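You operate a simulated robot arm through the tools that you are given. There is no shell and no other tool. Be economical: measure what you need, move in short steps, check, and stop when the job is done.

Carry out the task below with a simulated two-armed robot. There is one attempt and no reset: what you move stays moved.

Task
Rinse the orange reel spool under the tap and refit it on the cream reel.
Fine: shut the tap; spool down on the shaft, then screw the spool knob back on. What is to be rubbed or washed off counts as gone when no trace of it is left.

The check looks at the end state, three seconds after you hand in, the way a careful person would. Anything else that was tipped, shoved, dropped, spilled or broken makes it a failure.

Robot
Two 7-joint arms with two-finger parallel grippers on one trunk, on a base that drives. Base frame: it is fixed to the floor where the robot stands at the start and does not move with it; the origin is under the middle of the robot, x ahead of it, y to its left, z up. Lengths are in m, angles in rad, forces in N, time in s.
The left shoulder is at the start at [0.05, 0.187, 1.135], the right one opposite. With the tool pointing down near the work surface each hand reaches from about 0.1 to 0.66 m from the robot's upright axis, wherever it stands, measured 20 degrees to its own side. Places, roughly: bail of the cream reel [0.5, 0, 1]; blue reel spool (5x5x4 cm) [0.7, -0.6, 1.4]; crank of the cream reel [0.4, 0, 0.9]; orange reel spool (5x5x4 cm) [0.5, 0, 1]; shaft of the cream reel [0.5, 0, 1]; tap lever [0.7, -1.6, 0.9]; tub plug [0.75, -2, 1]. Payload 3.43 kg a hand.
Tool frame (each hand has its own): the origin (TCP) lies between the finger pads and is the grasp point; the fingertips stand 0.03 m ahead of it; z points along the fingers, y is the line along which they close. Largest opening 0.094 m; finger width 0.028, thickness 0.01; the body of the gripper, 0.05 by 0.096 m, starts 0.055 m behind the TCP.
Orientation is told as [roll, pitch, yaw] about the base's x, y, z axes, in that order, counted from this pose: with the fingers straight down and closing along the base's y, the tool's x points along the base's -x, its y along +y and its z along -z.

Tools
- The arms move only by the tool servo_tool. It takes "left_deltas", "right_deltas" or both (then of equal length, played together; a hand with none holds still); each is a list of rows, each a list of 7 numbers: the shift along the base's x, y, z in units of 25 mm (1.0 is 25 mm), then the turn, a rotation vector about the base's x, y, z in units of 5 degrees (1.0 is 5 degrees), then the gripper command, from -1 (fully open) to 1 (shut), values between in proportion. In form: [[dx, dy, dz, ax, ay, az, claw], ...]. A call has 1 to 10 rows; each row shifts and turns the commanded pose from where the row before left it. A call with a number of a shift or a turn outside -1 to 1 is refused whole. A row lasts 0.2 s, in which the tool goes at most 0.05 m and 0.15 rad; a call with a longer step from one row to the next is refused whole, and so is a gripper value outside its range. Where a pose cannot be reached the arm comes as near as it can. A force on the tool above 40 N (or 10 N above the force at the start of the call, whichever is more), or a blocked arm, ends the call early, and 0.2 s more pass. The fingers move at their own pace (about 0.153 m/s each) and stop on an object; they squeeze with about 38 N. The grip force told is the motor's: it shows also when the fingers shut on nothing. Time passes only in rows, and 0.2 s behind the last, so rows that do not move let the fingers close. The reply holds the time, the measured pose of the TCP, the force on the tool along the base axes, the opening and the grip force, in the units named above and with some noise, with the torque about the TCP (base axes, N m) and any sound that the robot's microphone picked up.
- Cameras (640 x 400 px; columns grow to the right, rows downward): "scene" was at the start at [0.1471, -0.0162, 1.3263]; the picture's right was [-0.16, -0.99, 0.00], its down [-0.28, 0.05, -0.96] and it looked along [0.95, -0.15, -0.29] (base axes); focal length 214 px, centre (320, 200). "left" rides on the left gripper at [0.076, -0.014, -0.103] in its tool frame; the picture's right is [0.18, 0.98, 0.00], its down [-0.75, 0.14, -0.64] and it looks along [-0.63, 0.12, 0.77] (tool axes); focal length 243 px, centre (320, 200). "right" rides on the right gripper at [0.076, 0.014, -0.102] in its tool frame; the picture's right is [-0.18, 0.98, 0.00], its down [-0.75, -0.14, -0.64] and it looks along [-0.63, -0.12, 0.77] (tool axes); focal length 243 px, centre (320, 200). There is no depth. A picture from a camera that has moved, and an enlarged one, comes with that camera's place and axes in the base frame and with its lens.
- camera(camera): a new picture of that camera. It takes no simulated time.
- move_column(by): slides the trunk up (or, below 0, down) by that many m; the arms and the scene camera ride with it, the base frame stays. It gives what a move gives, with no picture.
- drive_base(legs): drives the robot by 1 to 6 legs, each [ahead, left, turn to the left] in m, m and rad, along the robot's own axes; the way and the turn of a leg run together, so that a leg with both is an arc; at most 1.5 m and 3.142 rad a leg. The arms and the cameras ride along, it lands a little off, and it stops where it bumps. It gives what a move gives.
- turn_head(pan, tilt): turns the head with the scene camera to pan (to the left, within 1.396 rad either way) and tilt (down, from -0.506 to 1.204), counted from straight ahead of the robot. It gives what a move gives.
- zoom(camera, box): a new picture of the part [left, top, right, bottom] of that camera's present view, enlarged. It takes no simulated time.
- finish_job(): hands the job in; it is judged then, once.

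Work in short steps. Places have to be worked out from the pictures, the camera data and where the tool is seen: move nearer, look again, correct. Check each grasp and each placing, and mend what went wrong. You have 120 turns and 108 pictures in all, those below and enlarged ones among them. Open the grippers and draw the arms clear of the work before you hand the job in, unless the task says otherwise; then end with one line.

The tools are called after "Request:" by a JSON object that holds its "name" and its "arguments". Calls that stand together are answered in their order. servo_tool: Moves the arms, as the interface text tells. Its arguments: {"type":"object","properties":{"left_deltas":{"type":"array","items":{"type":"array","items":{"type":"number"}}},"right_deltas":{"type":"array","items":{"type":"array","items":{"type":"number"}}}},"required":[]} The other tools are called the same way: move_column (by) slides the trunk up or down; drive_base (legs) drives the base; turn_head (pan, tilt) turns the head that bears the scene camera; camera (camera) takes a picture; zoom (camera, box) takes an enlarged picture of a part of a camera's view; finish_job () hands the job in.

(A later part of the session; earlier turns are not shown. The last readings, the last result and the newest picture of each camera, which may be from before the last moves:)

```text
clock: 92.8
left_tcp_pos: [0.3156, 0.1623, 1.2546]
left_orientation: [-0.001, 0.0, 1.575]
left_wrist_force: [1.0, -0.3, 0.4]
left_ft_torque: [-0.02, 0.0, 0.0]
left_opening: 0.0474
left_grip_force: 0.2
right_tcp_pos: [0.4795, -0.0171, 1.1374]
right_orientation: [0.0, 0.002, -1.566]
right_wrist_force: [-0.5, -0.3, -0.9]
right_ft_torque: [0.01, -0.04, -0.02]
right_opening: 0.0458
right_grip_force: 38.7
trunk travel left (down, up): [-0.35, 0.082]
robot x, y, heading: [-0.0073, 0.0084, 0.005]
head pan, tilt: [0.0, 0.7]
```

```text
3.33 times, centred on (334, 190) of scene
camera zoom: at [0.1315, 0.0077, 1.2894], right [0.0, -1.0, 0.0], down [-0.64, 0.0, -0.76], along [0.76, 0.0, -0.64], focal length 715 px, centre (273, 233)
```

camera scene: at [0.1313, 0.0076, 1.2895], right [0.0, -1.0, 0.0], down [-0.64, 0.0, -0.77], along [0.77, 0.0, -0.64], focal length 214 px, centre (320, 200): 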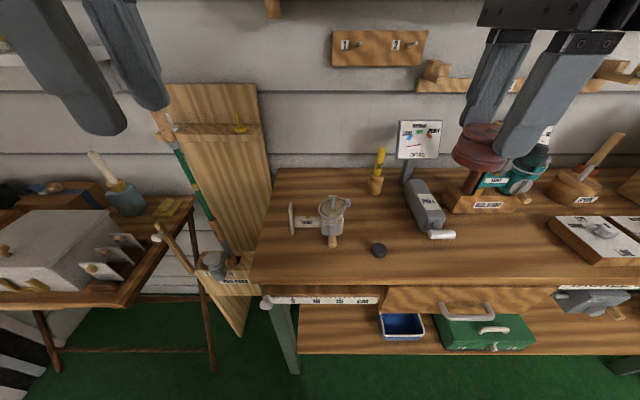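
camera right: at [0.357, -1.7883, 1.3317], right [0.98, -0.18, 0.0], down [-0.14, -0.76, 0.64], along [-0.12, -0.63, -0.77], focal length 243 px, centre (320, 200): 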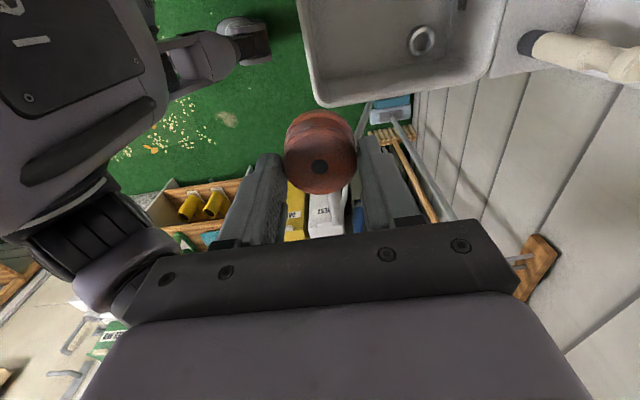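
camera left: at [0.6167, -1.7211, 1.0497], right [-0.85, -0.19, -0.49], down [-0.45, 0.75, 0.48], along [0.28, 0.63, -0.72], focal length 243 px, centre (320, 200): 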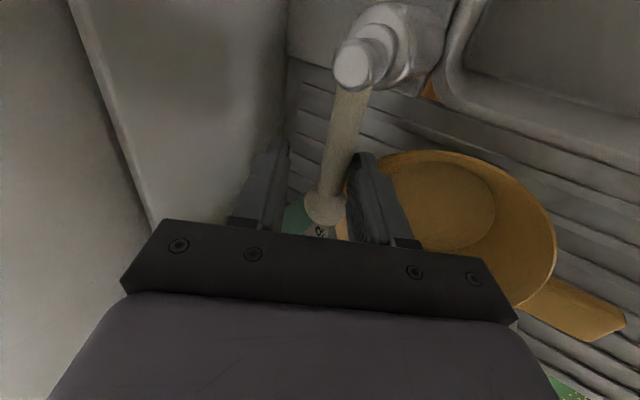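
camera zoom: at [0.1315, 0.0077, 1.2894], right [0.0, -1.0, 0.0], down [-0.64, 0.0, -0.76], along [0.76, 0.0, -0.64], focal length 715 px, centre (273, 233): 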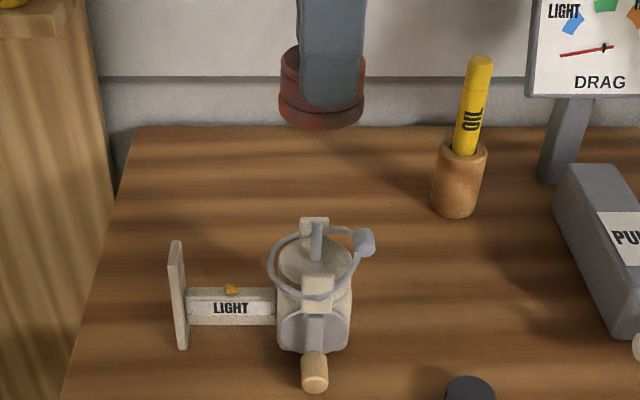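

Columns in the wrist view agree (x aligned within ~1 mm), y within ~1 mm. I shift -1 mm in y, lower to just above the shaft tip and look again.

Request:
{"name": "servo_tool", "arguments": {"right_deltas": [[0, -0.04, -0.9, 0, 0, 0, 1], [0, 0, -0.9, 0, 0, 0, 1], [0, 0, -0.7, 0, 0, 0, 1], [0, 0, 0, 0, 0, 0, 1]]}}

Request:
{"name": "zoom", "arguments": {"camera": "scene", "box": [290, 150, 386, 250]}}

Request:
{"name": "zoom", "arguments": {"camera": "right", "box": [240, 60, 400, 180]}}

```text
clock: 93.8
left_tcp_pos: [0.3145, 0.1624, 1.2549]
left_orientation: [-0.004, 0.001, 1.574]
left_wrist_force: [0.5, -0.9, -0.4]
left_ft_torque: [0.01, 0.02, 0.0]
left_opening: 0.047
left_grip_force: 0.1
right_tcp_pos: [0.4794, -0.0202, 1.076]
right_orientation: [0.0, 0.002, -1.565]
right_wrist_force: [-0.5, 0.0, -1.2]
right_ft_torque: [-0.03, 0.02, 0.01]
right_opening: 0.0457
right_grip_force: 37.9
trunk travel left (down, up): [-0.35, 0.082]
robot x, y, heading: [-0.0096, 0.0087, 0.007]
head pan, tilt: [0.0, 0.7]
```

```text
4.00 times, centred on (338, 200) of scene
camera zoom: at [0.1314, 0.0076, 1.2894], right [0.0, -1.0, 0.0], down [-0.64, 0.0, -0.76], along [0.76, 0.0, -0.64], focal length 858 px, centre (248, 200)
```

zoom: 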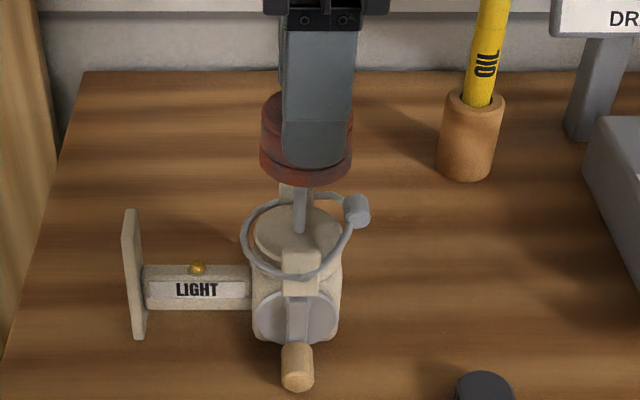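

```text
3.33 times, centred on (320, 120) of right
camera zoom: at [0.4924, 0.0561, 1.1784], right [0.98, -0.18, 0.0], down [-0.14, -0.76, 0.64], along [-0.12, -0.63, -0.77], focal length 809 px, centre (320, 467)
```

zoom: 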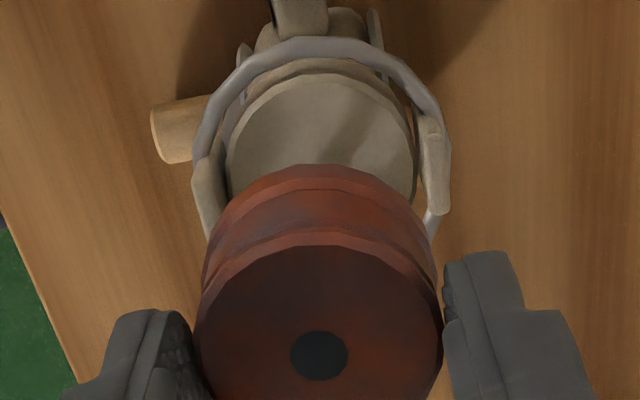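

Spool axis and shaft agree within ~1 mm in both views. Lower gently onto the shaft.

Request:
{"name": "servo_tool", "arguments": {"right_deltas": [[0, 0.02, -0.3, 0, 0, 0, 1], [0, 0, -0.3, 0, 0, 0, 1], [0, 0, -0.3, 0, 0, 0, 1], [0, 0, -0.3, 0, 0, 0, 1]]}}

```text
clock: 94.8
left_tcp_pos: [0.3147, 0.163, 1.2535]
left_orientation: [-0.001, 0.0, 1.574]
left_wrist_force: [-0.1, 0.1, 0.4]
left_ft_torque: [-0.02, 0.01, -0.01]
left_opening: 0.0472
left_grip_force: 0.1
right_tcp_pos: [0.4791, -0.0193, 1.0466]
right_orientation: [0.0, 0.001, -1.566]
right_wrist_force: [0.4, 0.5, -0.6]
right_ft_torque: [0.0, -0.01, -0.01]
right_opening: 0.0455
right_grip_force: 37.7
trunk travel left (down, up): [-0.35, 0.082]
robot x, y, heading: [-0.0103, 0.0107, 0.006]
head pan, tilt: [0.0, 0.7]
```

No contact force; continuing down to the seat.

Request:
{"name": "servo_tool", "arguments": {"right_deltas": [[0, 0, -0.3, 0, 0, 0, 1], [0, 0, -0.3, 0, 0, 0, 1], [0, 0, -0.25, 0, 0, 0, 1], [0, 0, -0.06, 0, 0, 0, 1]]}}

Request:
{"name": "zoom", "arguments": {"camera": "right", "box": [240, 60, 400, 180]}}

```text
clock: 95.8
left_tcp_pos: [0.3132, 0.1621, 1.2547]
left_orientation: [-0.005, -0.001, 1.575]
left_wrist_force: [-0.3, 0.0, -0.5]
left_ft_torque: [0.0, -0.03, 0.01]
left_opening: 0.0472
left_grip_force: 0.1
right_tcp_pos: [0.4788, -0.0186, 1.026]
right_orientation: [0.005, 0.004, -1.567]
right_wrist_force: [1.1, -1.5, 15.8]
right_ft_torque: [-0.31, 0.1, 0.05]
right_opening: 0.0458
right_grip_force: 38.0
trunk travel left (down, up): [-0.35, 0.082]
robot x, y, heading: [-0.0082, 0.007, 0.003]
head pan, tilt: [0.0, 0.7]
```

```text
3.33 times, centred on (320, 120) of right
camera zoom: at [0.4919, 0.0569, 1.1296], right [0.98, -0.18, 0.0], down [-0.14, -0.76, 0.64], along [-0.11, -0.63, -0.77], focal length 809 px, centre (320, 467)
```

zoom: 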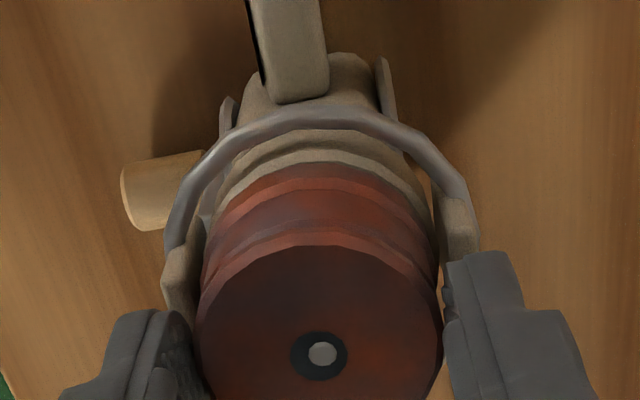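

The shaft tip shows in the bore and 16 N tells it is seated (z 1.026 vs 1.0246 originally). I release carefully and rise.

Request:
{"name": "servo_tool", "arguments": {"right_deltas": [[0, 0, 0, 0, 0, 0, 0.3], [0, 0, 0, 0, 0, 0, 0], [0, 0, 0, 0, 0, 0, 0], [0, 0, 0.4, 0, 0, 0, 0], [0, 0, 0.8, 0, 0, 0, 0], [0, 0, 1, 0, 0, 0, 0], [0, 0, 1, 0, 0, 0, 0], [0, 0, 0, 0, 0, 0, 0]]}}

Request:
{"name": "zoom", "arguments": {"camera": "right", "box": [220, 40, 420, 180]}}

Request:
{"name": "zoom", "arguments": {"camera": "scene", "box": [270, 150, 420, 270]}}

```text
clock: 97.6
left_tcp_pos: [0.3154, 0.1628, 1.2531]
left_orientation: [-0.001, 0.001, 1.574]
left_wrist_force: [-0.4, 0.6, -0.3]
left_ft_torque: [0.01, 0.02, 0.01]
left_opening: 0.0471
left_grip_force: 0.0
right_tcp_pos: [0.4782, -0.0187, 1.1037]
right_orientation: [0.001, 0.001, -1.564]
right_wrist_force: [-0.1, 1.3, 0.6]
right_ft_torque: [0.01, -0.02, -0.02]
right_opening: 0.0469
right_grip_force: 0.0
trunk travel left (down, up): [-0.35, 0.082]
robot x, y, heading: [-0.0107, 0.0039, 0.002]
head pan, tilt: [0.0, 0.7]
```

```text
2.86 times, centred on (320, 110) of right
camera zoom: at [0.4915, 0.0574, 1.2064], right [0.98, -0.18, 0.0], down [-0.14, -0.76, 0.64], along [-0.12, -0.63, -0.77], focal length 693 px, centre (320, 457)
```

zoom: 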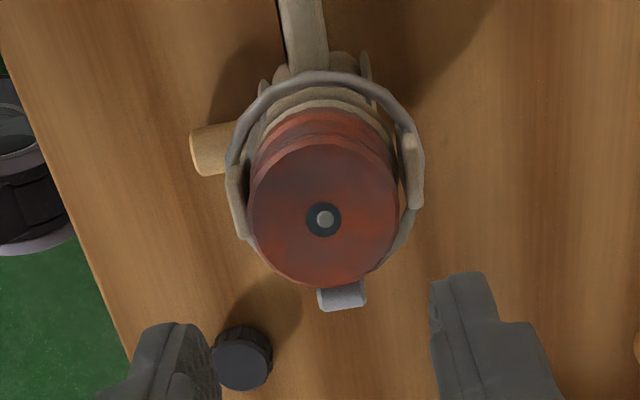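

```text
3.33 times, centred on (345, 210) of scene
camera zoom: at [0.1315, 0.0076, 1.2894], right [0.0, -1.0, 0.0], down [-0.64, 0.0, -0.76], along [0.76, 0.0, -0.64], focal length 715 px, centre (237, 167)
```

zoom: 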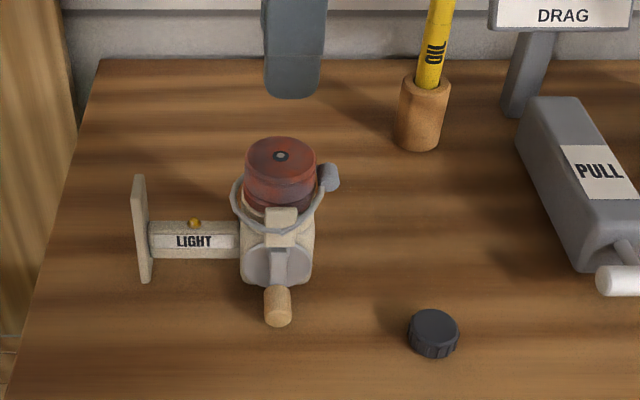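

Seated. The top shows faint purplish mottling; I zoom closely to be sure no salt remains.

Request:
{"name": "zoom", "arguments": {"camera": "right", "box": [290, 65, 355, 135]}}

Request:
{"name": "zoom", "arguments": {"camera": "scene", "box": [318, 175, 355, 203]}}

```text
5.71 times, centred on (322, 100) of right
camera zoom: at [0.4915, 0.0574, 1.2064], right [0.98, -0.18, 0.0], down [-0.14, -0.76, 0.64], along [-0.12, -0.63, -0.77], focal length 1386 px, centre (306, 771)
```

zoom: 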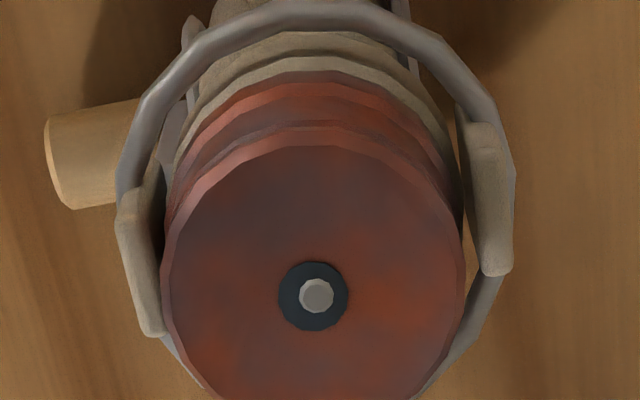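

```text
14.29 times, centred on (336, 189) of scene
camera zoom: at [0.1315, 0.0076, 1.2894], right [0.0, -1.0, 0.0], down [-0.64, 0.0, -0.76], along [0.76, 0.0, -0.64], focal length 3064 px, centre (84, 357)
```

zoom: 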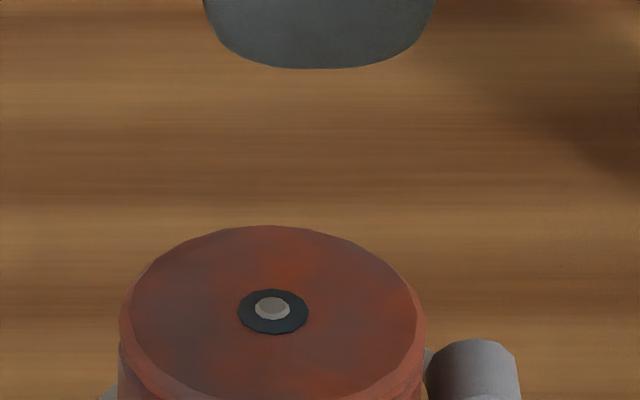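

Some soft mottling remains; to know whether that's just the paint's texture, I compare with the blue spool on the shelf.

Request:
{"name": "turn_head", "arguments": {"pan": -0.75, "tilt": -0.05}}

Request:
{"name": "camera", "arguments": {"camera": "scene"}}

```text
clock: 98.7
left_tcp_pos: [0.3149, 0.1621, 1.254]
left_orientation: [-0.002, -0.003, 1.574]
left_wrist_force: [0.7, 0.3, 0.1]
left_ft_torque: [-0.02, 0.03, -0.01]
left_opening: 0.0469
left_grip_force: 0.1
right_tcp_pos: [0.4775, -0.0192, 1.1033]
right_orientation: [0.0, 0.002, -1.566]
right_wrist_force: [1.3, -0.1, 0.1]
right_ft_torque: [0.03, 0.0, 0.0]
right_opening: 0.0471
right_grip_force: 0.0
trunk travel left (down, up): [-0.35, 0.082]
robot x, y, heading: [-0.0083, 0.009, 0.008]
head pan, tilt: [-0.75, -0.051]
```

```text
44 pictures are left
camera scene: at [0.1115, -0.0529, 1.3577], right [-0.68, -0.73, 0.0], down [0.04, -0.03, -1.0], along [0.73, -0.68, 0.05], focal length 214 px, centre (320, 200)
```

scene: 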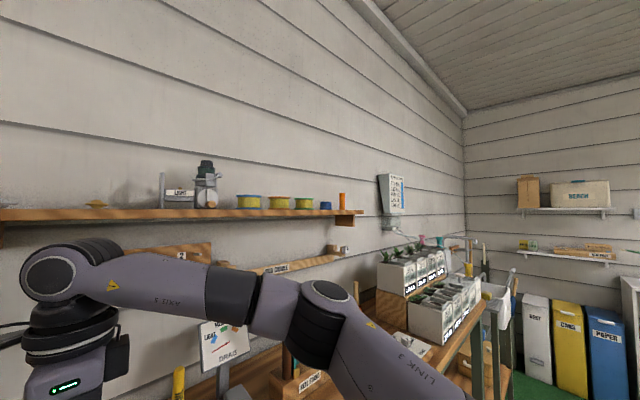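

Request:
{"name": "zoom", "arguments": {"camera": "scene", "box": [230, 190, 350, 218]}}

Request:
{"name": "zoom", "arguments": {"camera": "scene", "box": [155, 150, 235, 218]}}

```text
5.33 times, centred on (290, 204) of scene
camera zoom: at [0.1115, -0.0529, 1.3577], right [-0.68, -0.73, 0.0], down [0.04, -0.03, -1.0], along [0.73, -0.68, 0.05], focal length 1144 px, centre (480, 179)
```

zoom: 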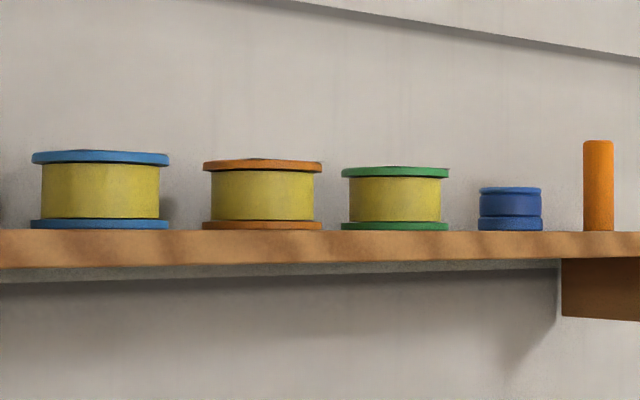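

```text
5.88 times, centred on (195, 184) of scene
camera zoom: at [0.1115, -0.0529, 1.3577], right [-0.68, -0.73, 0.0], down [0.04, -0.03, -1.0], along [0.73, -0.68, 0.05], focal length 1262 px, centre (1055, 294)
```

zoom: 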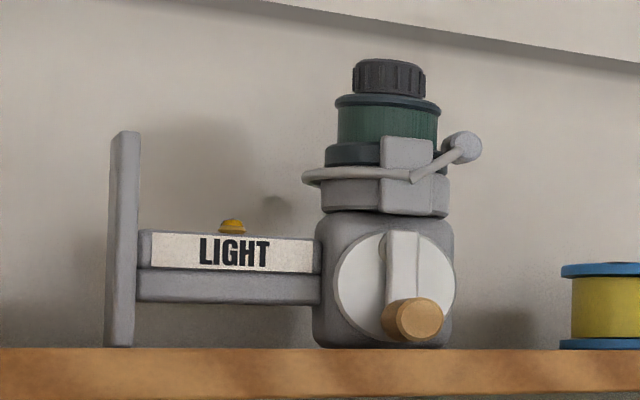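

The green reel on the shelf shows what a mounted knob looks like. I turn the head back, move the right hand toward the knob (≈(0.42,-0.12)), and rotate its yaw positive so that I have clockwise travel for screwing.

Request:
{"name": "turn_head", "arguments": {"pan": 0.0, "tilt": 0.8}}

Request:
{"name": "servo_tool", "arguments": {"right_deltas": [[-0.1, -0.6, 0.2, 0, 0, 1, 0], [-0.2, -0.6, 0, 0, 0, 1, 0], [-0.3, -0.6, 0, 0, 0, 1, 0], [-0.3, -0.6, 0, 0, 0, 1, 0], [-0.4, -0.6, 0, 0, 0, 1, 0], [-0.4, -0.5, 0, 0, 0, 1, 0], [-0.3, -0.5, 0, 0, 0, 1, 0], [-0.3, 0, 0, 0, 0, 1, 0], [0, 0, 0, 0, 0, 1, 0], [0, 0, 0, 0, 0, 1, 0]]}}

Request:
{"name": "servo_tool", "arguments": {"right_deltas": [[0, 0, 0, 0, 0, 1, 0], [0, 0, 0, 0, 0, 1, 0], [0, 0, 0, 0, 0, 1, 0], [0, 0, 0, 0, 0, 1, 0], [0, 0, 0, 0, 0, 1, 0], [0, 0, 0, 0, 0, 1, 0], [0, 0, 0, 0, 0, 1, 0], [0, 0, 0, 0, 0, 1, 0], [0, 0, 0, 0, 0, 0, 0]]}}

Request:
{"name": "camera", "arguments": {"camera": "right"}}

Request:
{"name": "zoom", "arguments": {"camera": "scene", "box": [280, 130, 380, 230]}}

```text
clock: 99.8
left_tcp_pos: [0.3153, 0.163, 1.2542]
left_orientation: [-0.002, -0.001, 1.575]
left_wrist_force: [1.0, 0.4, 0.7]
left_ft_torque: [-0.02, 0.0, 0.02]
left_opening: 0.0472
left_grip_force: 0.1
right_tcp_pos: [0.4785, -0.0181, 1.1028]
right_orientation: [0.001, 0.002, -1.566]
right_wrist_force: [-0.1, -0.5, -0.3]
right_ft_torque: [0.0, 0.0, -0.02]
right_opening: 0.0471
right_grip_force: 0.0
trunk travel left (down, up): [-0.35, 0.082]
robot x, y, heading: [-0.0058, 0.0092, 0.005]
head pan, tilt: [0.0, 0.799]
```

```text
clock: 102.0
left_tcp_pos: [0.3155, 0.1614, 1.2548]
left_orientation: [-0.003, 0.0, 1.576]
left_wrist_force: [0.0, 0.4, 0.2]
left_ft_torque: [-0.03, 0.03, -0.01]
left_opening: 0.0468
left_grip_force: 0.1
right_tcp_pos: [0.4215, -0.1186, 1.1081]
right_orientation: [-0.001, 0.0, -0.691]
right_wrist_force: [-0.1, -0.2, -0.2]
right_ft_torque: [-0.02, 0.0, 0.01]
right_opening: 0.0473
right_grip_force: 0.1
trunk travel left (down, up): [-0.35, 0.082]
robot x, y, heading: [-0.0102, 0.0059, 0.005]
head pan, tilt: [0.0, 0.799]
```

```text
clock: 104.0
left_tcp_pos: [0.3142, 0.1621, 1.2542]
left_orientation: [0.0, 0.001, 1.573]
left_wrist_force: [-1.0, -0.4, 0.0]
left_ft_torque: [-0.02, 0.02, 0.0]
left_opening: 0.0468
left_grip_force: 0.1
right_tcp_pos: [0.4226, -0.1199, 1.1075]
right_orientation: [0.002, 0.003, 0.006]
right_wrist_force: [0.0, -0.5, -0.4]
right_ft_torque: [0.0, 0.0, 0.0]
right_opening: 0.0471
right_grip_force: 0.0
trunk travel left (down, up): [-0.35, 0.082]
robot x, y, heading: [-0.0069, 0.0053, 0.004]
head pan, tilt: [0.0, 0.799]
```

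```text
41 pictures are left
camera right: at [0.3451, -0.1051, 1.2115], right [0.18, 0.98, 0.0], down [0.76, -0.14, 0.64], along [0.63, -0.11, -0.77], focal length 243 px, centre (320, 200)
```

right: 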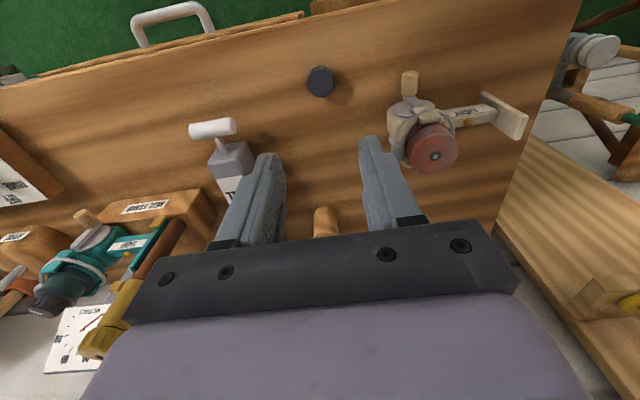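

```text
4.00 times, centred on (330, 180) of scene
camera zoom: at [0.1271, 0.0076, 1.2812], right [0.0, -1.0, 0.0], down [-0.72, 0.0, -0.7], along [0.7, 0.0, -0.72], focal length 858 px, centre (280, 280)
```

zoom: 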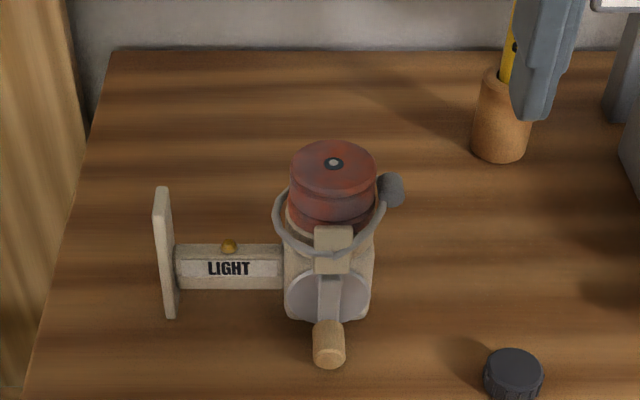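

I zoom the spool from this lit side.

Request:
{"name": "zoom", "arguments": {"camera": "right", "box": [380, 90, 480, 190]}}

```text
4.00 times, centred on (430, 140) of right
camera zoom: at [0.3451, -0.1051, 1.2115], right [0.18, 0.98, 0.0], down [0.76, -0.14, 0.64], along [0.63, -0.11, -0.77], focal length 970 px, centre (-120, 440)
```

zoom: 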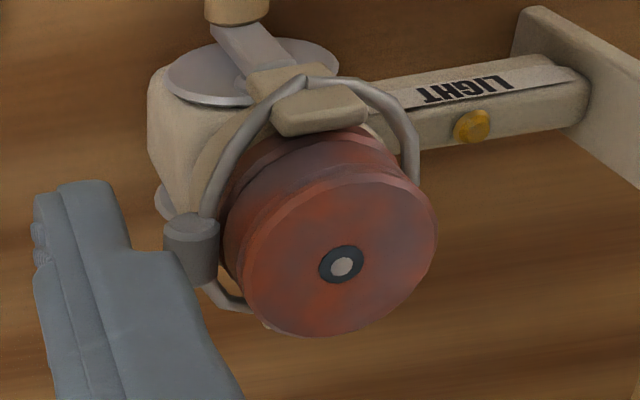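

A greyish-purple film in the old salt pattern still shows, unlike the plain blue spool: I judge it a remaining trace. I'll take the spool off again and rinse longer with fuller flow. Turn back to yaw -90° above the spool.

Request:
{"name": "servo_tool", "arguments": {"right_deltas": [[0, 0, 0, 0, 0, -1, 0], [0, 0, 0, 0, 0, -1, 0], [0, 0, 0, 0, 0, -1, 0], [0, 0, 0, 0, 0, -1, 0], [0, 0, 0, 0, 0, -1, 0], [0, 0, 0, 0, 0, -1, 0], [0, 0, 0, 0, 0, -1, 0], [0, 0, 0, 0, 0, -1, 0], [0, 0, 0, 0, 0, -1, 0]]}}

Request:
{"name": "servo_tool", "arguments": {"right_deltas": [[0, 0.4, 0, 0, 0, -1, 0], [0.2, 0.4, 0, 0, 0, -1, 0], [0.2, 0.4, 0, 0, 0, -1, 0], [0.2, 0.4, 0, 0, 0, -1, 0], [0.3, 0.4, 0, 0, 0, -1, 0], [0.3, 0.5, 0, 0, 0, -1, 0], [0.3, 0.5, 0, 0, 0, -1, 0], [0.4, 0.5, 0, 0, 0, -1, 0], [0.34, 0.54, 0, 0, 0, -1, -0.2], [0, 0, 0, 0, 0, 0, -0.2]]}}

Request:
{"name": "zoom", "arguments": {"camera": "right", "box": [220, 40, 420, 180]}}

```text
clock: 106.0
left_tcp_pos: [0.3145, 0.1625, 1.2546]
left_orientation: [-0.001, -0.001, 1.574]
left_wrist_force: [0.3, -0.2, -0.4]
left_ft_torque: [0.01, 0.02, -0.05]
left_opening: 0.0471
left_grip_force: 0.0
right_tcp_pos: [0.4211, -0.118, 1.1085]
right_orientation: [0.0, 0.001, -0.782]
right_wrist_force: [0.2, -0.3, -0.1]
right_ft_torque: [-0.01, 0.0, -0.03]
right_opening: 0.0469
right_grip_force: 0.1
trunk travel left (down, up): [-0.35, 0.082]
robot x, y, heading: [-0.0073, 0.0076, 0.003]
head pan, tilt: [0.0, 0.799]
```

```text
clock: 108.2
left_tcp_pos: [0.314, 0.1634, 1.2536]
left_orientation: [-0.002, 0.0, 1.574]
left_wrist_force: [0.2, -0.6, -0.1]
left_ft_torque: [0.03, 0.0, 0.03]
left_opening: 0.0472
left_grip_force: 0.1
right_tcp_pos: [0.4783, -0.0172, 1.1076]
right_orientation: [0.001, 0.001, -1.568]
right_wrist_force: [-0.1, 0.0, 0.9]
right_ft_torque: [0.01, -0.03, -0.04]
right_opening: 0.0564
right_grip_force: 0.1
trunk travel left (down, up): [-0.35, 0.082]
robot x, y, heading: [-0.0089, 0.0061, -0.001]
head pan, tilt: [0.0, 0.799]
```

```text
2.86 times, centred on (320, 110) of right
camera zoom: at [0.4921, 0.0587, 1.2113], right [0.98, -0.18, 0.0], down [-0.14, -0.76, 0.64], along [-0.12, -0.63, -0.77], focal length 693 px, centre (320, 457)
```

zoom: 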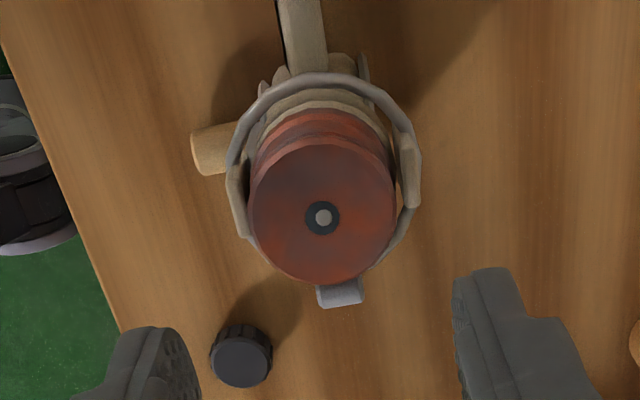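

This same view now looks more evenly orange than 10 s ago — the film may just be drying water. I repeat the identical close-up to compare.

Request:
{"name": "zoom", "arguments": {"camera": "right", "box": [290, 65, 355, 135]}}

Request:
{"name": "servo_tool", "arguments": {"right_deltas": [[0, 0, 0, 0, 0, 0, -0.2], [0, 0, 0, 0, 0, 0, -0.2], [0, 0, 0, 0, 0, 0, -0.2], [0, 0, 0, 0, 0, 0, -0.2], [0, 0, 0, 0, 0, 0, -0.2], [0, 0, 0, 0, 0, 0, -0.2], [0, 0, 0, 0, 0, 0, -0.2], [0, 0, 0, 0, 0, 0, -0.2], [0, 0, 0, 0, 0, 0, -0.2], [0, 0, 0, 0, 0, 0, -0.2]]}}

Request:
{"name": "servo_tool", "arguments": {"right_deltas": [[0, 0, 0, 0, 0, 0, -0.2], [0, 0, 0, 0, 0, 0, -0.2], [0, 0, 0, 0, 0, 0, -0.2], [0, 0, 0, 0, 0, 0, -0.2], [0, 0, 0, 0, 0, 0, -0.2], [0, 0, 0, 0, 0, 0, -0.2], [0, 0, 0, 0, 0, 0, -0.2], [0, 0, 0, 0, 0, 0, -0.2], [0, 0, 0, 0, 0, 0, -0.2], [0, 0, 0, 0, 0, 0, -0.2]]}}

Request:
{"name": "zoom", "arguments": {"camera": "right", "box": [290, 65, 355, 135]}}

```text
5.71 times, centred on (322, 100) of right
camera zoom: at [0.4921, 0.0587, 1.2113], right [0.98, -0.18, 0.0], down [-0.14, -0.76, 0.64], along [-0.12, -0.63, -0.77], focal length 1386 px, centre (306, 771)
```

zoom: 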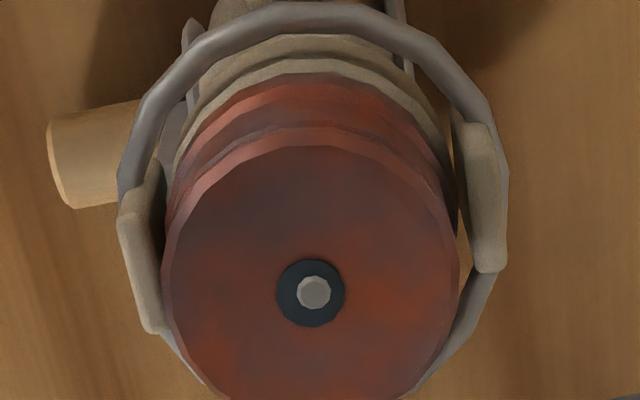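

```text
clock: 110.5
left_tcp_pos: [0.315, 0.1631, 1.2539]
left_orientation: [-0.003, 0.001, 1.574]
left_wrist_force: [0.0, 0.2, 0.3]
left_ft_torque: [0.01, -0.01, 0.02]
left_opening: 0.0469
left_grip_force: 0.1
right_tcp_pos: [0.4789, -0.0179, 1.1086]
right_orientation: [-0.001, 0.002, -1.568]
right_wrist_force: [-0.4, 0.6, -0.5]
right_ft_torque: [-0.04, -0.01, 0.0]
right_opening: 0.0564
right_grip_force: 0.0
trunk travel left (down, up): [-0.35, 0.082]
robot x, y, heading: [-0.0085, 0.003, 0.005]
head pan, tilt: [0.0, 0.799]
```

```text
clock: 112.7
left_tcp_pos: [0.3144, 0.1625, 1.254]
left_orientation: [-0.002, 0.001, 1.574]
left_wrist_force: [-0.1, -0.2, 0.1]
left_ft_torque: [-0.01, -0.03, -0.01]
left_opening: 0.0468
left_grip_force: 0.2
right_tcp_pos: [0.4785, -0.0169, 1.1089]
right_orientation: [0.001, 0.0, -1.566]
right_wrist_force: [0.5, -0.4, -0.3]
right_ft_torque: [0.0, 0.0, 0.02]
right_opening: 0.0564
right_grip_force: 0.1
trunk travel left (down, up): [-0.35, 0.082]
robot x, y, heading: [-0.0117, 0.0086, 0.0]
head pan, tilt: [0.0, 0.799]
```

```text
5.71 times, centred on (322, 100) of right
camera zoom: at [0.4919, 0.0586, 1.2114], right [0.98, -0.18, 0.0], down [-0.14, -0.76, 0.64], along [-0.12, -0.63, -0.77], focal length 1386 px, centre (306, 771)
```

zoom: 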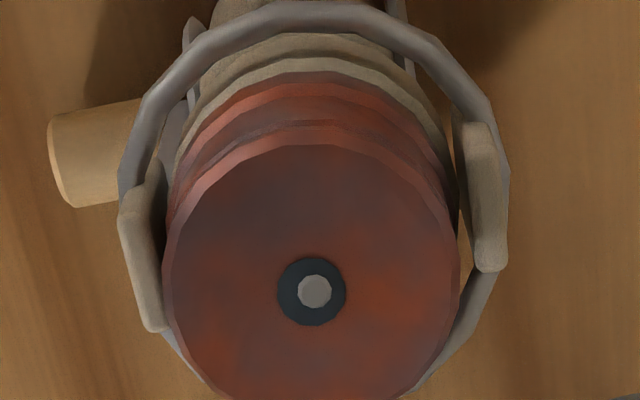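

The film is static, so it isn't drying water: I treat it as residue. I regrip at a different yaw (-55°) so other spots are covered by the fingers, and rinse again thoroughly.

Request:
{"name": "servo_tool", "arguments": {"right_deltas": [[0, 0, -0.2, 0, 0, 1, -0.3], [0, 0, -0.2, 0, 0, 1, -0.3], [0, 0, -0.2, 0, 0, 1, -0.3], [0, 0, -0.2, 0, 0, 1, -0.3], [0, 0, -0.2, 0, 0, 1, -0.3], [0, 0, -0.2, 0, 0, 1, -0.3], [0, 0, -0.2, 0, 0, 1, -0.3], [0.02, -0.02, -0.6, 0, 0, 0, -0.3], [0, 0, -0.6, 0, 0, 0, -0.3], [0, 0, 0, 0, 0, 0, -0.3]]}}

Request:
{"name": "zoom", "arguments": {"camera": "right", "box": [220, 40, 420, 180]}}

```text
clock: 114.8
left_tcp_pos: [0.3158, 0.1635, 1.2541]
left_orientation: [-0.002, 0.001, 1.576]
left_wrist_force: [0.4, 0.2, 0.3]
left_ft_torque: [0.0, 0.02, -0.01]
left_opening: 0.0472
left_grip_force: 0.1
right_tcp_pos: [0.4774, -0.0189, 1.0436]
right_orientation: [-0.002, 0.002, -0.954]
right_wrist_force: [0.2, 0.0, 0.0]
right_ft_torque: [-0.01, 0.0, -0.04]
right_opening: 0.0608
right_grip_force: 0.1
trunk travel left (down, up): [-0.35, 0.082]
robot x, y, heading: [-0.0114, 0.01, 0.001]
head pan, tilt: [0.0, 0.799]
```

```text
2.86 times, centred on (320, 110) of right
camera zoom: at [0.4455, 0.0509, 1.146], right [0.91, 0.42, 0.0], down [0.32, -0.7, 0.64], along [0.27, -0.58, -0.77], focal length 693 px, centre (320, 457)
```

zoom: 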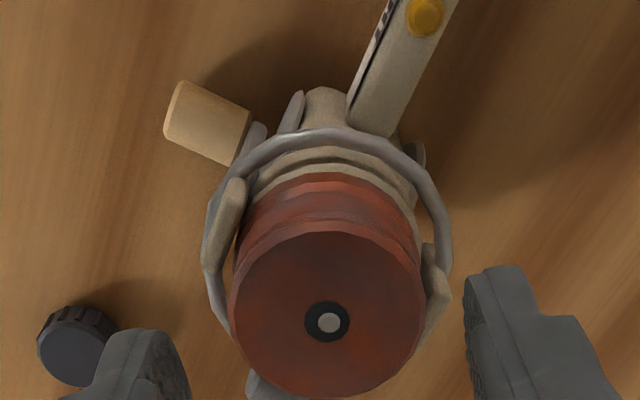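

The finger nears the roller; I turn back 10° for margin, descend and close.

Request:
{"name": "servo_tool", "arguments": {"right_deltas": [[0, 0, 0, 0, 0, -1, -0.1], [0.03, 0, 0, 0, 0, -1, -0.1], [0, 0, -0.4, 0, 0, 0, -0.1], [0, 0, -0.3, 0, 0, 0, -0.1], [0, 0, 0, 0, 0, 0, 0.3], [0, 0, 0, 0, 0, 0, 1], [0, 0, 0, 0, 0, 0, 1], [0, 0, 0, 0, 0, 0, 1]]}}

```text
clock: 116.7
left_tcp_pos: [0.3138, 0.1621, 1.2551]
left_orientation: [-0.001, -0.001, 1.575]
left_wrist_force: [-0.1, 0.0, 0.4]
left_ft_torque: [-0.01, -0.01, -0.01]
left_opening: 0.0468
left_grip_force: 0.0
right_tcp_pos: [0.4785, -0.019, 1.0263]
right_orientation: [0.002, 0.002, -1.129]
right_wrist_force: [2.3, 0.5, 6.7]
right_ft_torque: [-0.07, -0.17, 0.0]
right_opening: 0.0421
right_grip_force: 37.2
trunk travel left (down, up): [-0.35, 0.082]
robot x, y, heading: [-0.0061, 0.0097, 0.003]
head pan, tilt: [0.0, 0.799]
```

Opening 42 mm is a bit less than before; I check the grip.

Request:
{"name": "zoom", "arguments": {"camera": "right", "box": [220, 40, 420, 180]}}

Request:
{"name": "zoom", "arguments": {"camera": "scene", "box": [290, 120, 390, 220]}}

```text
2.86 times, centred on (320, 110) of right
camera zoom: at [0.4583, 0.0555, 1.1297], right [0.97, 0.25, 0.0], down [0.19, -0.74, 0.64], along [0.16, -0.62, -0.77], focal length 693 px, centre (320, 457)
```

zoom: 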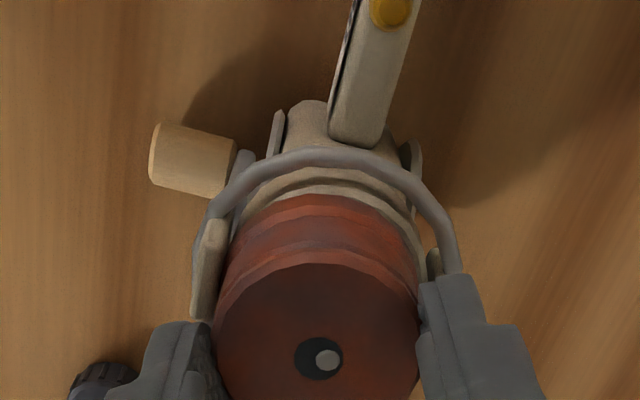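

```text
4.00 times, centred on (340, 170) of scene
camera zoom: at [0.1269, 0.0077, 1.2812], right [0.0, -1.0, 0.0], down [-0.72, 0.0, -0.7], along [0.7, 0.0, -0.72], focal length 858 px, centre (240, 320)
```

zoom: 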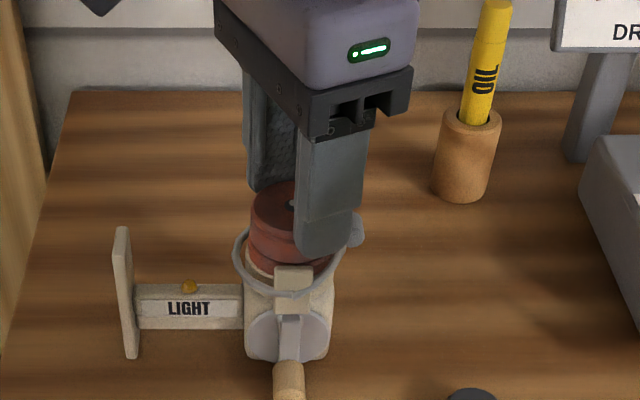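

Firm enough grip (spool just shifted within the bore's play). Lift, retract and return to the tub.

Request:
{"name": "servo_tool", "arguments": {"right_deltas": [[0, 0, 0.4, 0, 0, 0, 1], [0, 0, 0.4, 0, 0, 0, 1], [0, 0, 0.6, 0, 0, 0, 1], [0, 0, 0.8, 0, 0, 0, 1], [0, 0, 1, 0, 0, 0, 1], [0, 0, 1, 0, 0, -1, 1], [0, 0, 1, 0, 0, -1, 1], [0, 0, 1, 0, 0, -1, 1], [0, 0, 1, 0, 0, -1, 1], [0, 0, 1, 0, 0, -1, 1]]}}

Request:
{"name": "servo_tool", "arguments": {"right_deltas": [[-0.8, -0.8, 0, 0, 0, 0, 1], [-1, -0.8, 0, 0, 0, 0, 1], [-1, -0.8, 0, 0, 0, 0, 1], [-1, -0.8, 0, 0, 0, 0, 1], [-1, -0.8, 0, 0, 0, 0, 1], [-1, -0.8, 0, 0, 0, 0, 1], [0, 0, 0, 0, 0, 0, 1]]}}

Request:
{"name": "zoom", "arguments": {"camera": "right", "box": [220, 40, 420, 200]}}

```text
clock: 118.8
left_tcp_pos: [0.3134, 0.1643, 1.2536]
left_orientation: [-0.002, 0.001, 1.575]
left_wrist_force: [-0.4, -0.2, 0.5]
left_ft_torque: [0.0, -0.01, 0.01]
left_opening: 0.0472
left_grip_force: 0.0
right_tcp_pos: [0.4774, -0.0188, 1.2318]
right_orientation: [0.001, -0.001, -1.568]
right_wrist_force: [-0.3, -1.0, -0.3]
right_ft_torque: [-0.01, 0.02, 0.01]
right_opening: 0.0422
right_grip_force: 37.9
trunk travel left (down, up): [-0.35, 0.082]
robot x, y, heading: [-0.0072, 0.0068, 0.003]
head pan, tilt: [0.0, 0.799]
```

```text
clock: 120.5
left_tcp_pos: [0.3148, 0.1629, 1.2539]
left_orientation: [-0.002, 0.001, 1.573]
left_wrist_force: [-0.2, 0.1, 0.2]
left_ft_torque: [-0.02, -0.02, 0.01]
left_opening: 0.047
left_grip_force: 0.0
right_tcp_pos: [0.3333, -0.1387, 1.2296]
right_orientation: [0.0, 0.002, -1.568]
right_wrist_force: [-0.3, -0.5, -0.7]
right_ft_torque: [0.0, 0.01, 0.0]
right_opening: 0.0422
right_grip_force: 38.1
trunk travel left (down, up): [-0.35, 0.082]
robot x, y, heading: [-0.0066, 0.0085, 0.001]
head pan, tilt: [0.0, 0.799]
```

```text
2.50 times, centred on (320, 120) of right
camera zoom: at [0.3459, -0.0624, 1.3337], right [0.98, -0.18, 0.0], down [-0.14, -0.76, 0.64], along [-0.12, -0.63, -0.77], focal length 606 px, centre (320, 400)
```

zoom: 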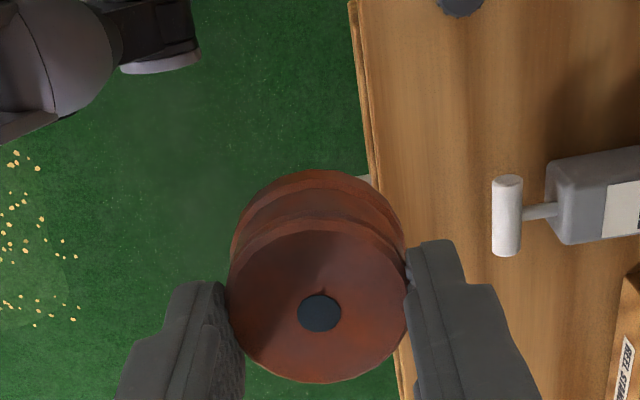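

Held well. Drive back to the tub.

Request:
{"name": "drive_base", "arguments": {"legs": [[-0.15, 0, 0], [0, -0.86, 0], [0, -0.855, 0], [0.155, 0, 0]]}}

Request:
{"name": "turn_head", "arguments": {"pan": 0.0, "tilt": 0.6}}

Request:
{"name": "servo_tool", "arguments": {"right_deltas": [[0, -0.4, 0, 1, 0, 0, 1], [0, -0.4, 0, 1, 0, 0, 1], [0, -0.4, 0, 1, 0, 0, 1], [0, -0.4, 0, 1, 0, 0, 1], [0, -0.4, 0, 1, 0, 0, 1], [0, -0.2, 0, 1, 0, 0, 1], [0, 0, 0, 1, 0, 0, 1], [0, 0, 0, 1, 0, 0, 1], [0, 0, 0, 1, 0, 0, 1], [0, 0, 0, 1, 0, 0, 1]]}}

Request:
{"name": "camera", "arguments": {"camera": "scene"}}

```text
clock: 131.0
left_tcp_pos: [0.3261, -1.528, 1.2533]
left_orientation: [0.001, 0.001, 1.593]
left_wrist_force: [0.2, -0.1, -0.5]
left_ft_torque: [-0.03, -0.02, 0.04]
left_opening: 0.0472
left_grip_force: 0.0
right_tcp_pos: [0.3493, -1.8271, 1.2299]
right_orientation: [-0.001, 0.0, -1.551]
right_wrist_force: [0.0, 0.0, 0.1]
right_ft_torque: [0.0, -0.04, 0.02]
right_opening: 0.0422
right_grip_force: 38.1
trunk travel left (down, up): [-0.35, 0.082]
robot x, y, heading: [0.0085, -1.6848, 0.013]
head pan, tilt: [0.0, 0.799]
stopped in leg 4: the robot was blocked; the commanded pose is now the measured one
```

```text
clock: 131.8
left_tcp_pos: [0.3273, -1.5268, 1.2525]
left_orientation: [0.001, 0.0, 1.594]
left_wrist_force: [-0.7, 0.5, -0.8]
left_ft_torque: [0.0, -0.01, 0.03]
left_opening: 0.047
left_grip_force: 0.1
right_tcp_pos: [0.3503, -1.8283, 1.2292]
right_orientation: [-0.002, 0.0, -1.553]
right_wrist_force: [0.6, 0.1, -0.7]
right_ft_torque: [0.02, -0.02, -0.01]
right_opening: 0.0425
right_grip_force: 37.6
trunk travel left (down, up): [-0.35, 0.082]
robot x, y, heading: [0.007, -1.6844, 0.027]
head pan, tilt: [0.0, 0.6]
```

```text
clock: 134.0
left_tcp_pos: [0.3292, -1.5257, 1.253]
left_orientation: [0.002, 0.001, 1.593]
left_wrist_force: [0.1, 0.4, -0.4]
left_ft_torque: [0.02, -0.03, 0.02]
left_opening: 0.0471
left_grip_force: 0.1
right_tcp_pos: [0.3502, -1.8819, 1.2296]
right_orientation: [0.02, 0.874, -1.541]
right_wrist_force: [-0.4, 0.2, -0.6]
right_ft_torque: [0.0, -0.03, 0.01]
right_opening: 0.0421
right_grip_force: 38.5
trunk travel left (down, up): [-0.35, 0.082]
robot x, y, heading: [0.0055, -1.6841, 0.017]
head pan, tilt: [0.0, 0.6]
```

```text
31 pictures are left
camera scene: at [0.1493, -1.6848, 1.2981], right [0.02, -1.0, 0.0], down [-0.56, -0.01, -0.83], along [0.82, 0.02, -0.56], focal length 214 px, centre (320, 200)
```

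scene: 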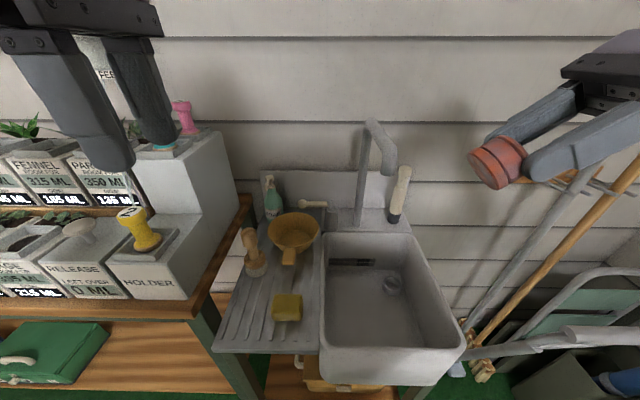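

Geometry agrees with the earlier estimates. I bring the spool under the spout and the left hand toward the lever as before.

Request:
{"name": "servo_tool", "arguments": {"left_deltas": [[0, -0.9, 0, 0, 0, 0, 0], [0, -0.9, 0, 0, 0, 0, 0], [0.5, -0.9, 0, 0, 0, 0, 0], [1, -0.7, -0.5, 0, 0, 0, 0], [1, 0, -0.7, 0, 0, 0, 0], [1, 0, -0.7, 0, 0, 0, 0], [1, 0, -0.7, 0, 0, 0, 0], [1, 0, -0.7, 0, -1, 0, 0], [1, 0, -0.7, 0, -1, 0, 0], [1, 0, -0.5, 0, -1, 0, 0]], "right_deltas": [[0, -0.7, 0, 1, 0, 0, 1], [0, -0.6, 0, 1, 0, 0, 1], [0.5, 0, -0.8, 1, 0, 0, 1], [0.6, 0, -0.9, 1, 0, 0, 1], [0.7, 0, -0.9, 0, 0, 0, 1], [0.7, 0, -0.9, 0, 0, 0, 1], [0.7, 0, -0.9, 0, 0, 0, 1], [0.7, 0, -0.9, 0, 0, 0, 1], [0.6, 0, -0.9, 0, 0, 0, 1], [0.34, 0, -1, 0, 0, 0, 1]]}}

Request:
{"name": "servo_tool", "arguments": {"left_deltas": [[0.5, -0.2, -1, 0, -1, 0, 0], [0.5, -0.2, -1, 0, -1, 0, 0], [0.5, 0, -1, 0, -1, 0, 0], [0.5, 0, -1, 0, 0, 0, 0], [0.5, 0, -0.8, 0, 0, 0, 0], [0, 0, 0, 0, 0, 0, 0.2]], "right_deltas": [[0, 0.8, 0, 0, 0, 0, 1], [0, 0.9, 0, 0, 0, 0, 1], [0, 0.9, 0, 0, 0, 0, 1], [0, 0.9, 0, 0, 0, 0, 1], [0, 0, 0, 0, 0, 0, 1], [0, 0, 0, 0, 0, 0, 1]]}}

```text
clock: 136.2
left_tcp_pos: [0.5164, -1.612, 1.1393]
left_orientation: [-0.262, 0.007, 1.593]
left_wrist_force: [1.0, -0.9, -0.9]
left_ft_torque: [0.03, 0.0, 0.03]
left_opening: 0.0471
left_grip_force: 0.1
right_tcp_pos: [0.4705, -1.9162, 1.0491]
right_orientation: [0.051, 1.222, -1.515]
right_wrist_force: [0.0, -0.8, -0.1]
right_ft_torque: [-0.01, 0.02, -0.05]
right_opening: 0.0423
right_grip_force: 38.0
trunk travel left (down, up): [-0.35, 0.082]
robot x, y, heading: [0.0018, -1.6872, 0.021]
head pan, tilt: [0.0, 0.6]
```

```text
clock: 137.6
left_tcp_pos: [0.5776, -1.6226, 1.0208]
left_orientation: [-0.522, 0.01, 1.59]
left_wrist_force: [0.1, -0.8, 0.4]
left_ft_torque: [-0.02, -0.02, -0.02]
left_opening: 0.0376
left_grip_force: 0.2
right_tcp_pos: [0.4706, -1.8285, 1.0507]
right_orientation: [0.052, 1.222, -1.513]
right_wrist_force: [0.9, -0.7, 0.2]
right_ft_torque: [0.01, -0.01, 0.04]
right_opening: 0.0424
right_grip_force: 37.4
trunk travel left (down, up): [-0.35, 0.082]
robot x, y, heading: [0.0051, -1.6824, 0.017]
head pan, tilt: [0.0, 0.6]
```

Advance over the lever and descend into the caging pose (0.650, -1.645, 0.955).

Request:
{"name": "servo_tool", "arguments": {"left_deltas": [[1, -0.3, -0.2, 0, 0, 0, 0.1], [1, -0.3, -0.2, 0, 0, 0, 0.1], [0.9, -0.3, -0.2, 0, 0, 0, 0.1], [0, 0, -0.7, 0, 0, 0, 0.1], [0, 0, -0.7, 0, 0, 0, 0.1], [0, 0, -0.65, 0, 0, 0, 0.2], [0, 0, 0, 0, 0, 0, 0.2]]}}

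Request:
{"name": "camera", "arguments": {"camera": "left"}}

```text
clock: 139.2
left_tcp_pos: [0.6485, -1.6441, 0.9534]
left_orientation: [-0.522, 0.011, 1.592]
left_wrist_force: [-0.2, 0.4, -0.4]
left_ft_torque: [0.03, 0.01, 0.01]
left_opening: 0.0375
left_grip_force: 0.0
right_tcp_pos: [0.4703, -1.8293, 1.0494]
right_orientation: [0.051, 1.222, -1.513]
right_wrist_force: [0.0, 0.1, -0.5]
right_ft_torque: [-0.05, 0.04, 0.02]
right_opening: 0.0423
right_grip_force: 37.8
trunk travel left (down, up): [-0.35, 0.082]
robot x, y, heading: [0.0058, -1.6867, 0.02]
head pan, tilt: [0.0, 0.6]
```

```text
30 pictures are left
camera left: at [0.611, -1.719, 1.05], right [-0.85, -0.21, -0.49], down [-0.46, 0.75, 0.48], along [0.27, 0.63, -0.73], focal length 243 px, centre (320, 200)
```

left: 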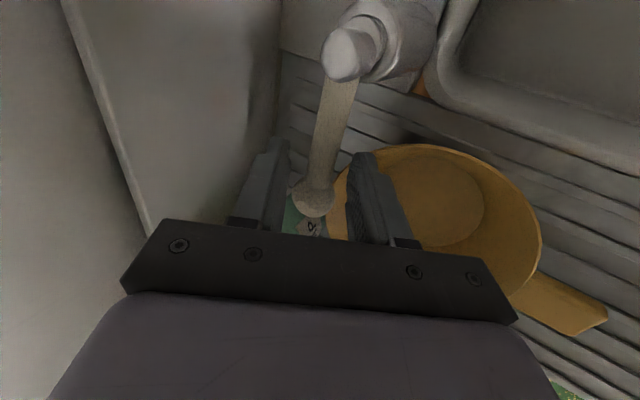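

Caged as before. Pull the lever about as far as earlier, with less -y to avoid jamming.

Request:
{"name": "servo_tool", "arguments": {"left_deltas": [[-0.3, 0, 0, 0, 0, 0, 0.2], [-0.3, 0, 0, 0, 0, 0, 0.2], [-0.3, -0.03, 0, 0, 0, 0, 0.2], [-0.3, -0.05, 0, 0, 0, 0, 0.2], [-0.3, -0.08, 0, 0, 0, 0, 0.1], [-0.3, -0.08, 0, 0, 0, 0, 0.1], [-0.2, -0.05, 0, 0, 0, 0, 0], [0, 0, 0, 0, 0, 0, 0]]}}

Request:
{"name": "zoom", "arguments": {"camera": "scene", "box": [300, 140, 440, 250]}}

```text
clock: 141.0
left_tcp_pos: [0.5996, -1.6517, 0.9547]
left_orientation: [-0.522, 0.011, 1.59]
left_wrist_force: [1.2, 1.1, 1.1]
left_ft_torque: [-0.01, -0.02, 0.01]
left_opening: 0.0474
left_grip_force: 0.1
right_tcp_pos: [0.4705, -1.8286, 1.0501]
right_orientation: [0.05, 1.222, -1.515]
right_wrist_force: [0.7, -0.5, -0.1]
right_ft_torque: [-0.04, -0.02, 0.02]
right_opening: 0.0421
right_grip_force: 37.7
trunk travel left (down, up): [-0.35, 0.082]
robot x, y, heading: [0.006, -1.6854, 0.021]
head pan, tilt: [0.0, 0.6]
```

```text
3.64 times, centred on (370, 195) of scene
camera zoom: at [0.1493, -1.6846, 1.298], right [0.02, -1.0, 0.0], down [-0.56, -0.01, -0.83], along [0.82, 0.02, -0.56], focal length 780 px, centre (138, 218)
```

zoom: 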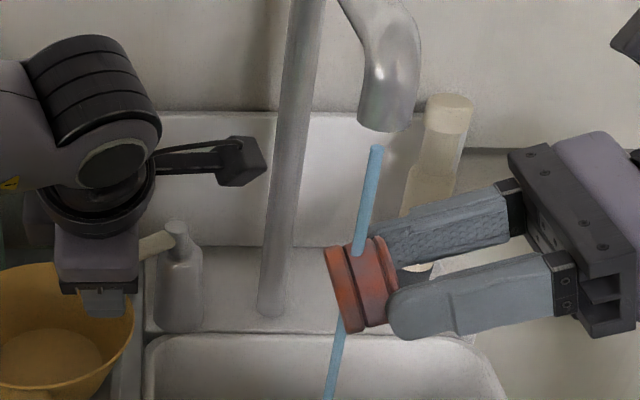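

Now rinse thoroughly: rotate the spool widely about its own axis in the stream.

Request:
{"name": "servo_tool", "arguments": {"right_deltas": [[0, 0, 0, 0, -0.94, 0.34, 1], [0, 0, 0, 0, -0.94, 0.34, 1], [0, 0, 0, 0, -0.94, 0.34, 1], [0, 0, 0, 0, -0.94, 0.34, 1], [0, 0, 0, 0, -0.94, 0.34, 1], [0, 0, 0, 0, -0.94, 0.34, 1], [0, 0, 0, 0, -0.94, 0.34, 1], [0, 0, 0, 0, -0.94, 0.34, 1], [0, 0, 0, 0, -0.94, 0.34, 1], [0, 0, 0, 0, -0.94, 0.34, 1]]}}

Request:
{"name": "servo_tool", "arguments": {"right_deltas": [[0, 0, 0, 0, -0.94, 0.34, 1], [0, 0, 0, 0, -0.94, 0.34, 1], [0, 0, 0, 0, -0.94, 0.34, 1], [0, 0, 0, 0, -0.94, 0.34, 1], [0, 0, 0, 0, -0.94, 0.34, 1], [0, 0, 0, 0, -0.94, 0.34, 1], [0, 0, 0, 0, -0.94, 0.34, 1], [0, 0, 0, 0, -0.94, 0.34, 1], [0, 0, 0, 0, -0.94, 0.34, 1], [0, 0, 0, 0, -0.94, 0.34, 1]]}}

Request:
{"name": "zoom", "arguments": {"camera": "scene", "box": [300, 140, 440, 250]}}

```text
clock: 143.2
left_tcp_pos: [0.5997, -1.6509, 0.9541]
left_orientation: [-0.52, 0.008, 1.59]
left_wrist_force: [1.0, 0.2, 0.1]
left_ft_torque: [0.03, 0.05, -0.02]
left_opening: 0.0469
left_grip_force: 0.0
right_tcp_pos: [0.4715, -1.8279, 1.0492]
right_orientation: [1.133, 0.629, -0.269]
right_wrist_force: [-0.7, -0.1, -0.6]
right_ft_torque: [0.01, -0.02, 0.02]
right_opening: 0.0424
right_grip_force: 38.2
trunk travel left (down, up): [-0.35, 0.082]
robot x, y, heading: [0.0064, -1.6858, 0.02]
head pan, tilt: [0.0, 0.6]
```

```text
clock: 145.4
left_tcp_pos: [0.6003, -1.6508, 0.9551]
left_orientation: [-0.521, 0.011, 1.59]
left_wrist_force: [-0.5, -0.1, 1.0]
left_ft_torque: [0.01, 0.0, 0.03]
left_opening: 0.0468
left_grip_force: 0.1
right_tcp_pos: [0.4719, -1.8267, 1.0497]
right_orientation: [1.214, -0.184, 0.064]
right_wrist_force: [-0.3, 0.6, -1.3]
right_ft_torque: [0.0, 0.03, 0.01]
right_opening: 0.0422
right_grip_force: 38.3
trunk travel left (down, up): [-0.35, 0.082]
robot x, y, heading: [0.0065, -1.6878, 0.019]
head pan, tilt: [0.0, 0.6]
```

```text
3.64 times, centred on (370, 195) of scene
camera zoom: at [0.1493, -1.6847, 1.298], right [0.02, -1.0, 0.0], down [-0.56, -0.01, -0.83], along [0.82, 0.02, -0.56], focal length 780 px, centre (138, 218)
```

zoom: 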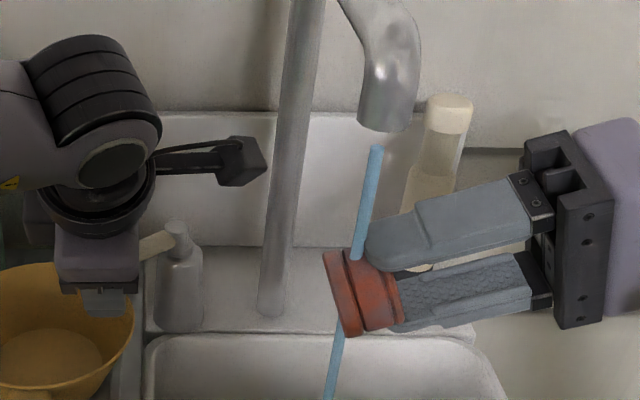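

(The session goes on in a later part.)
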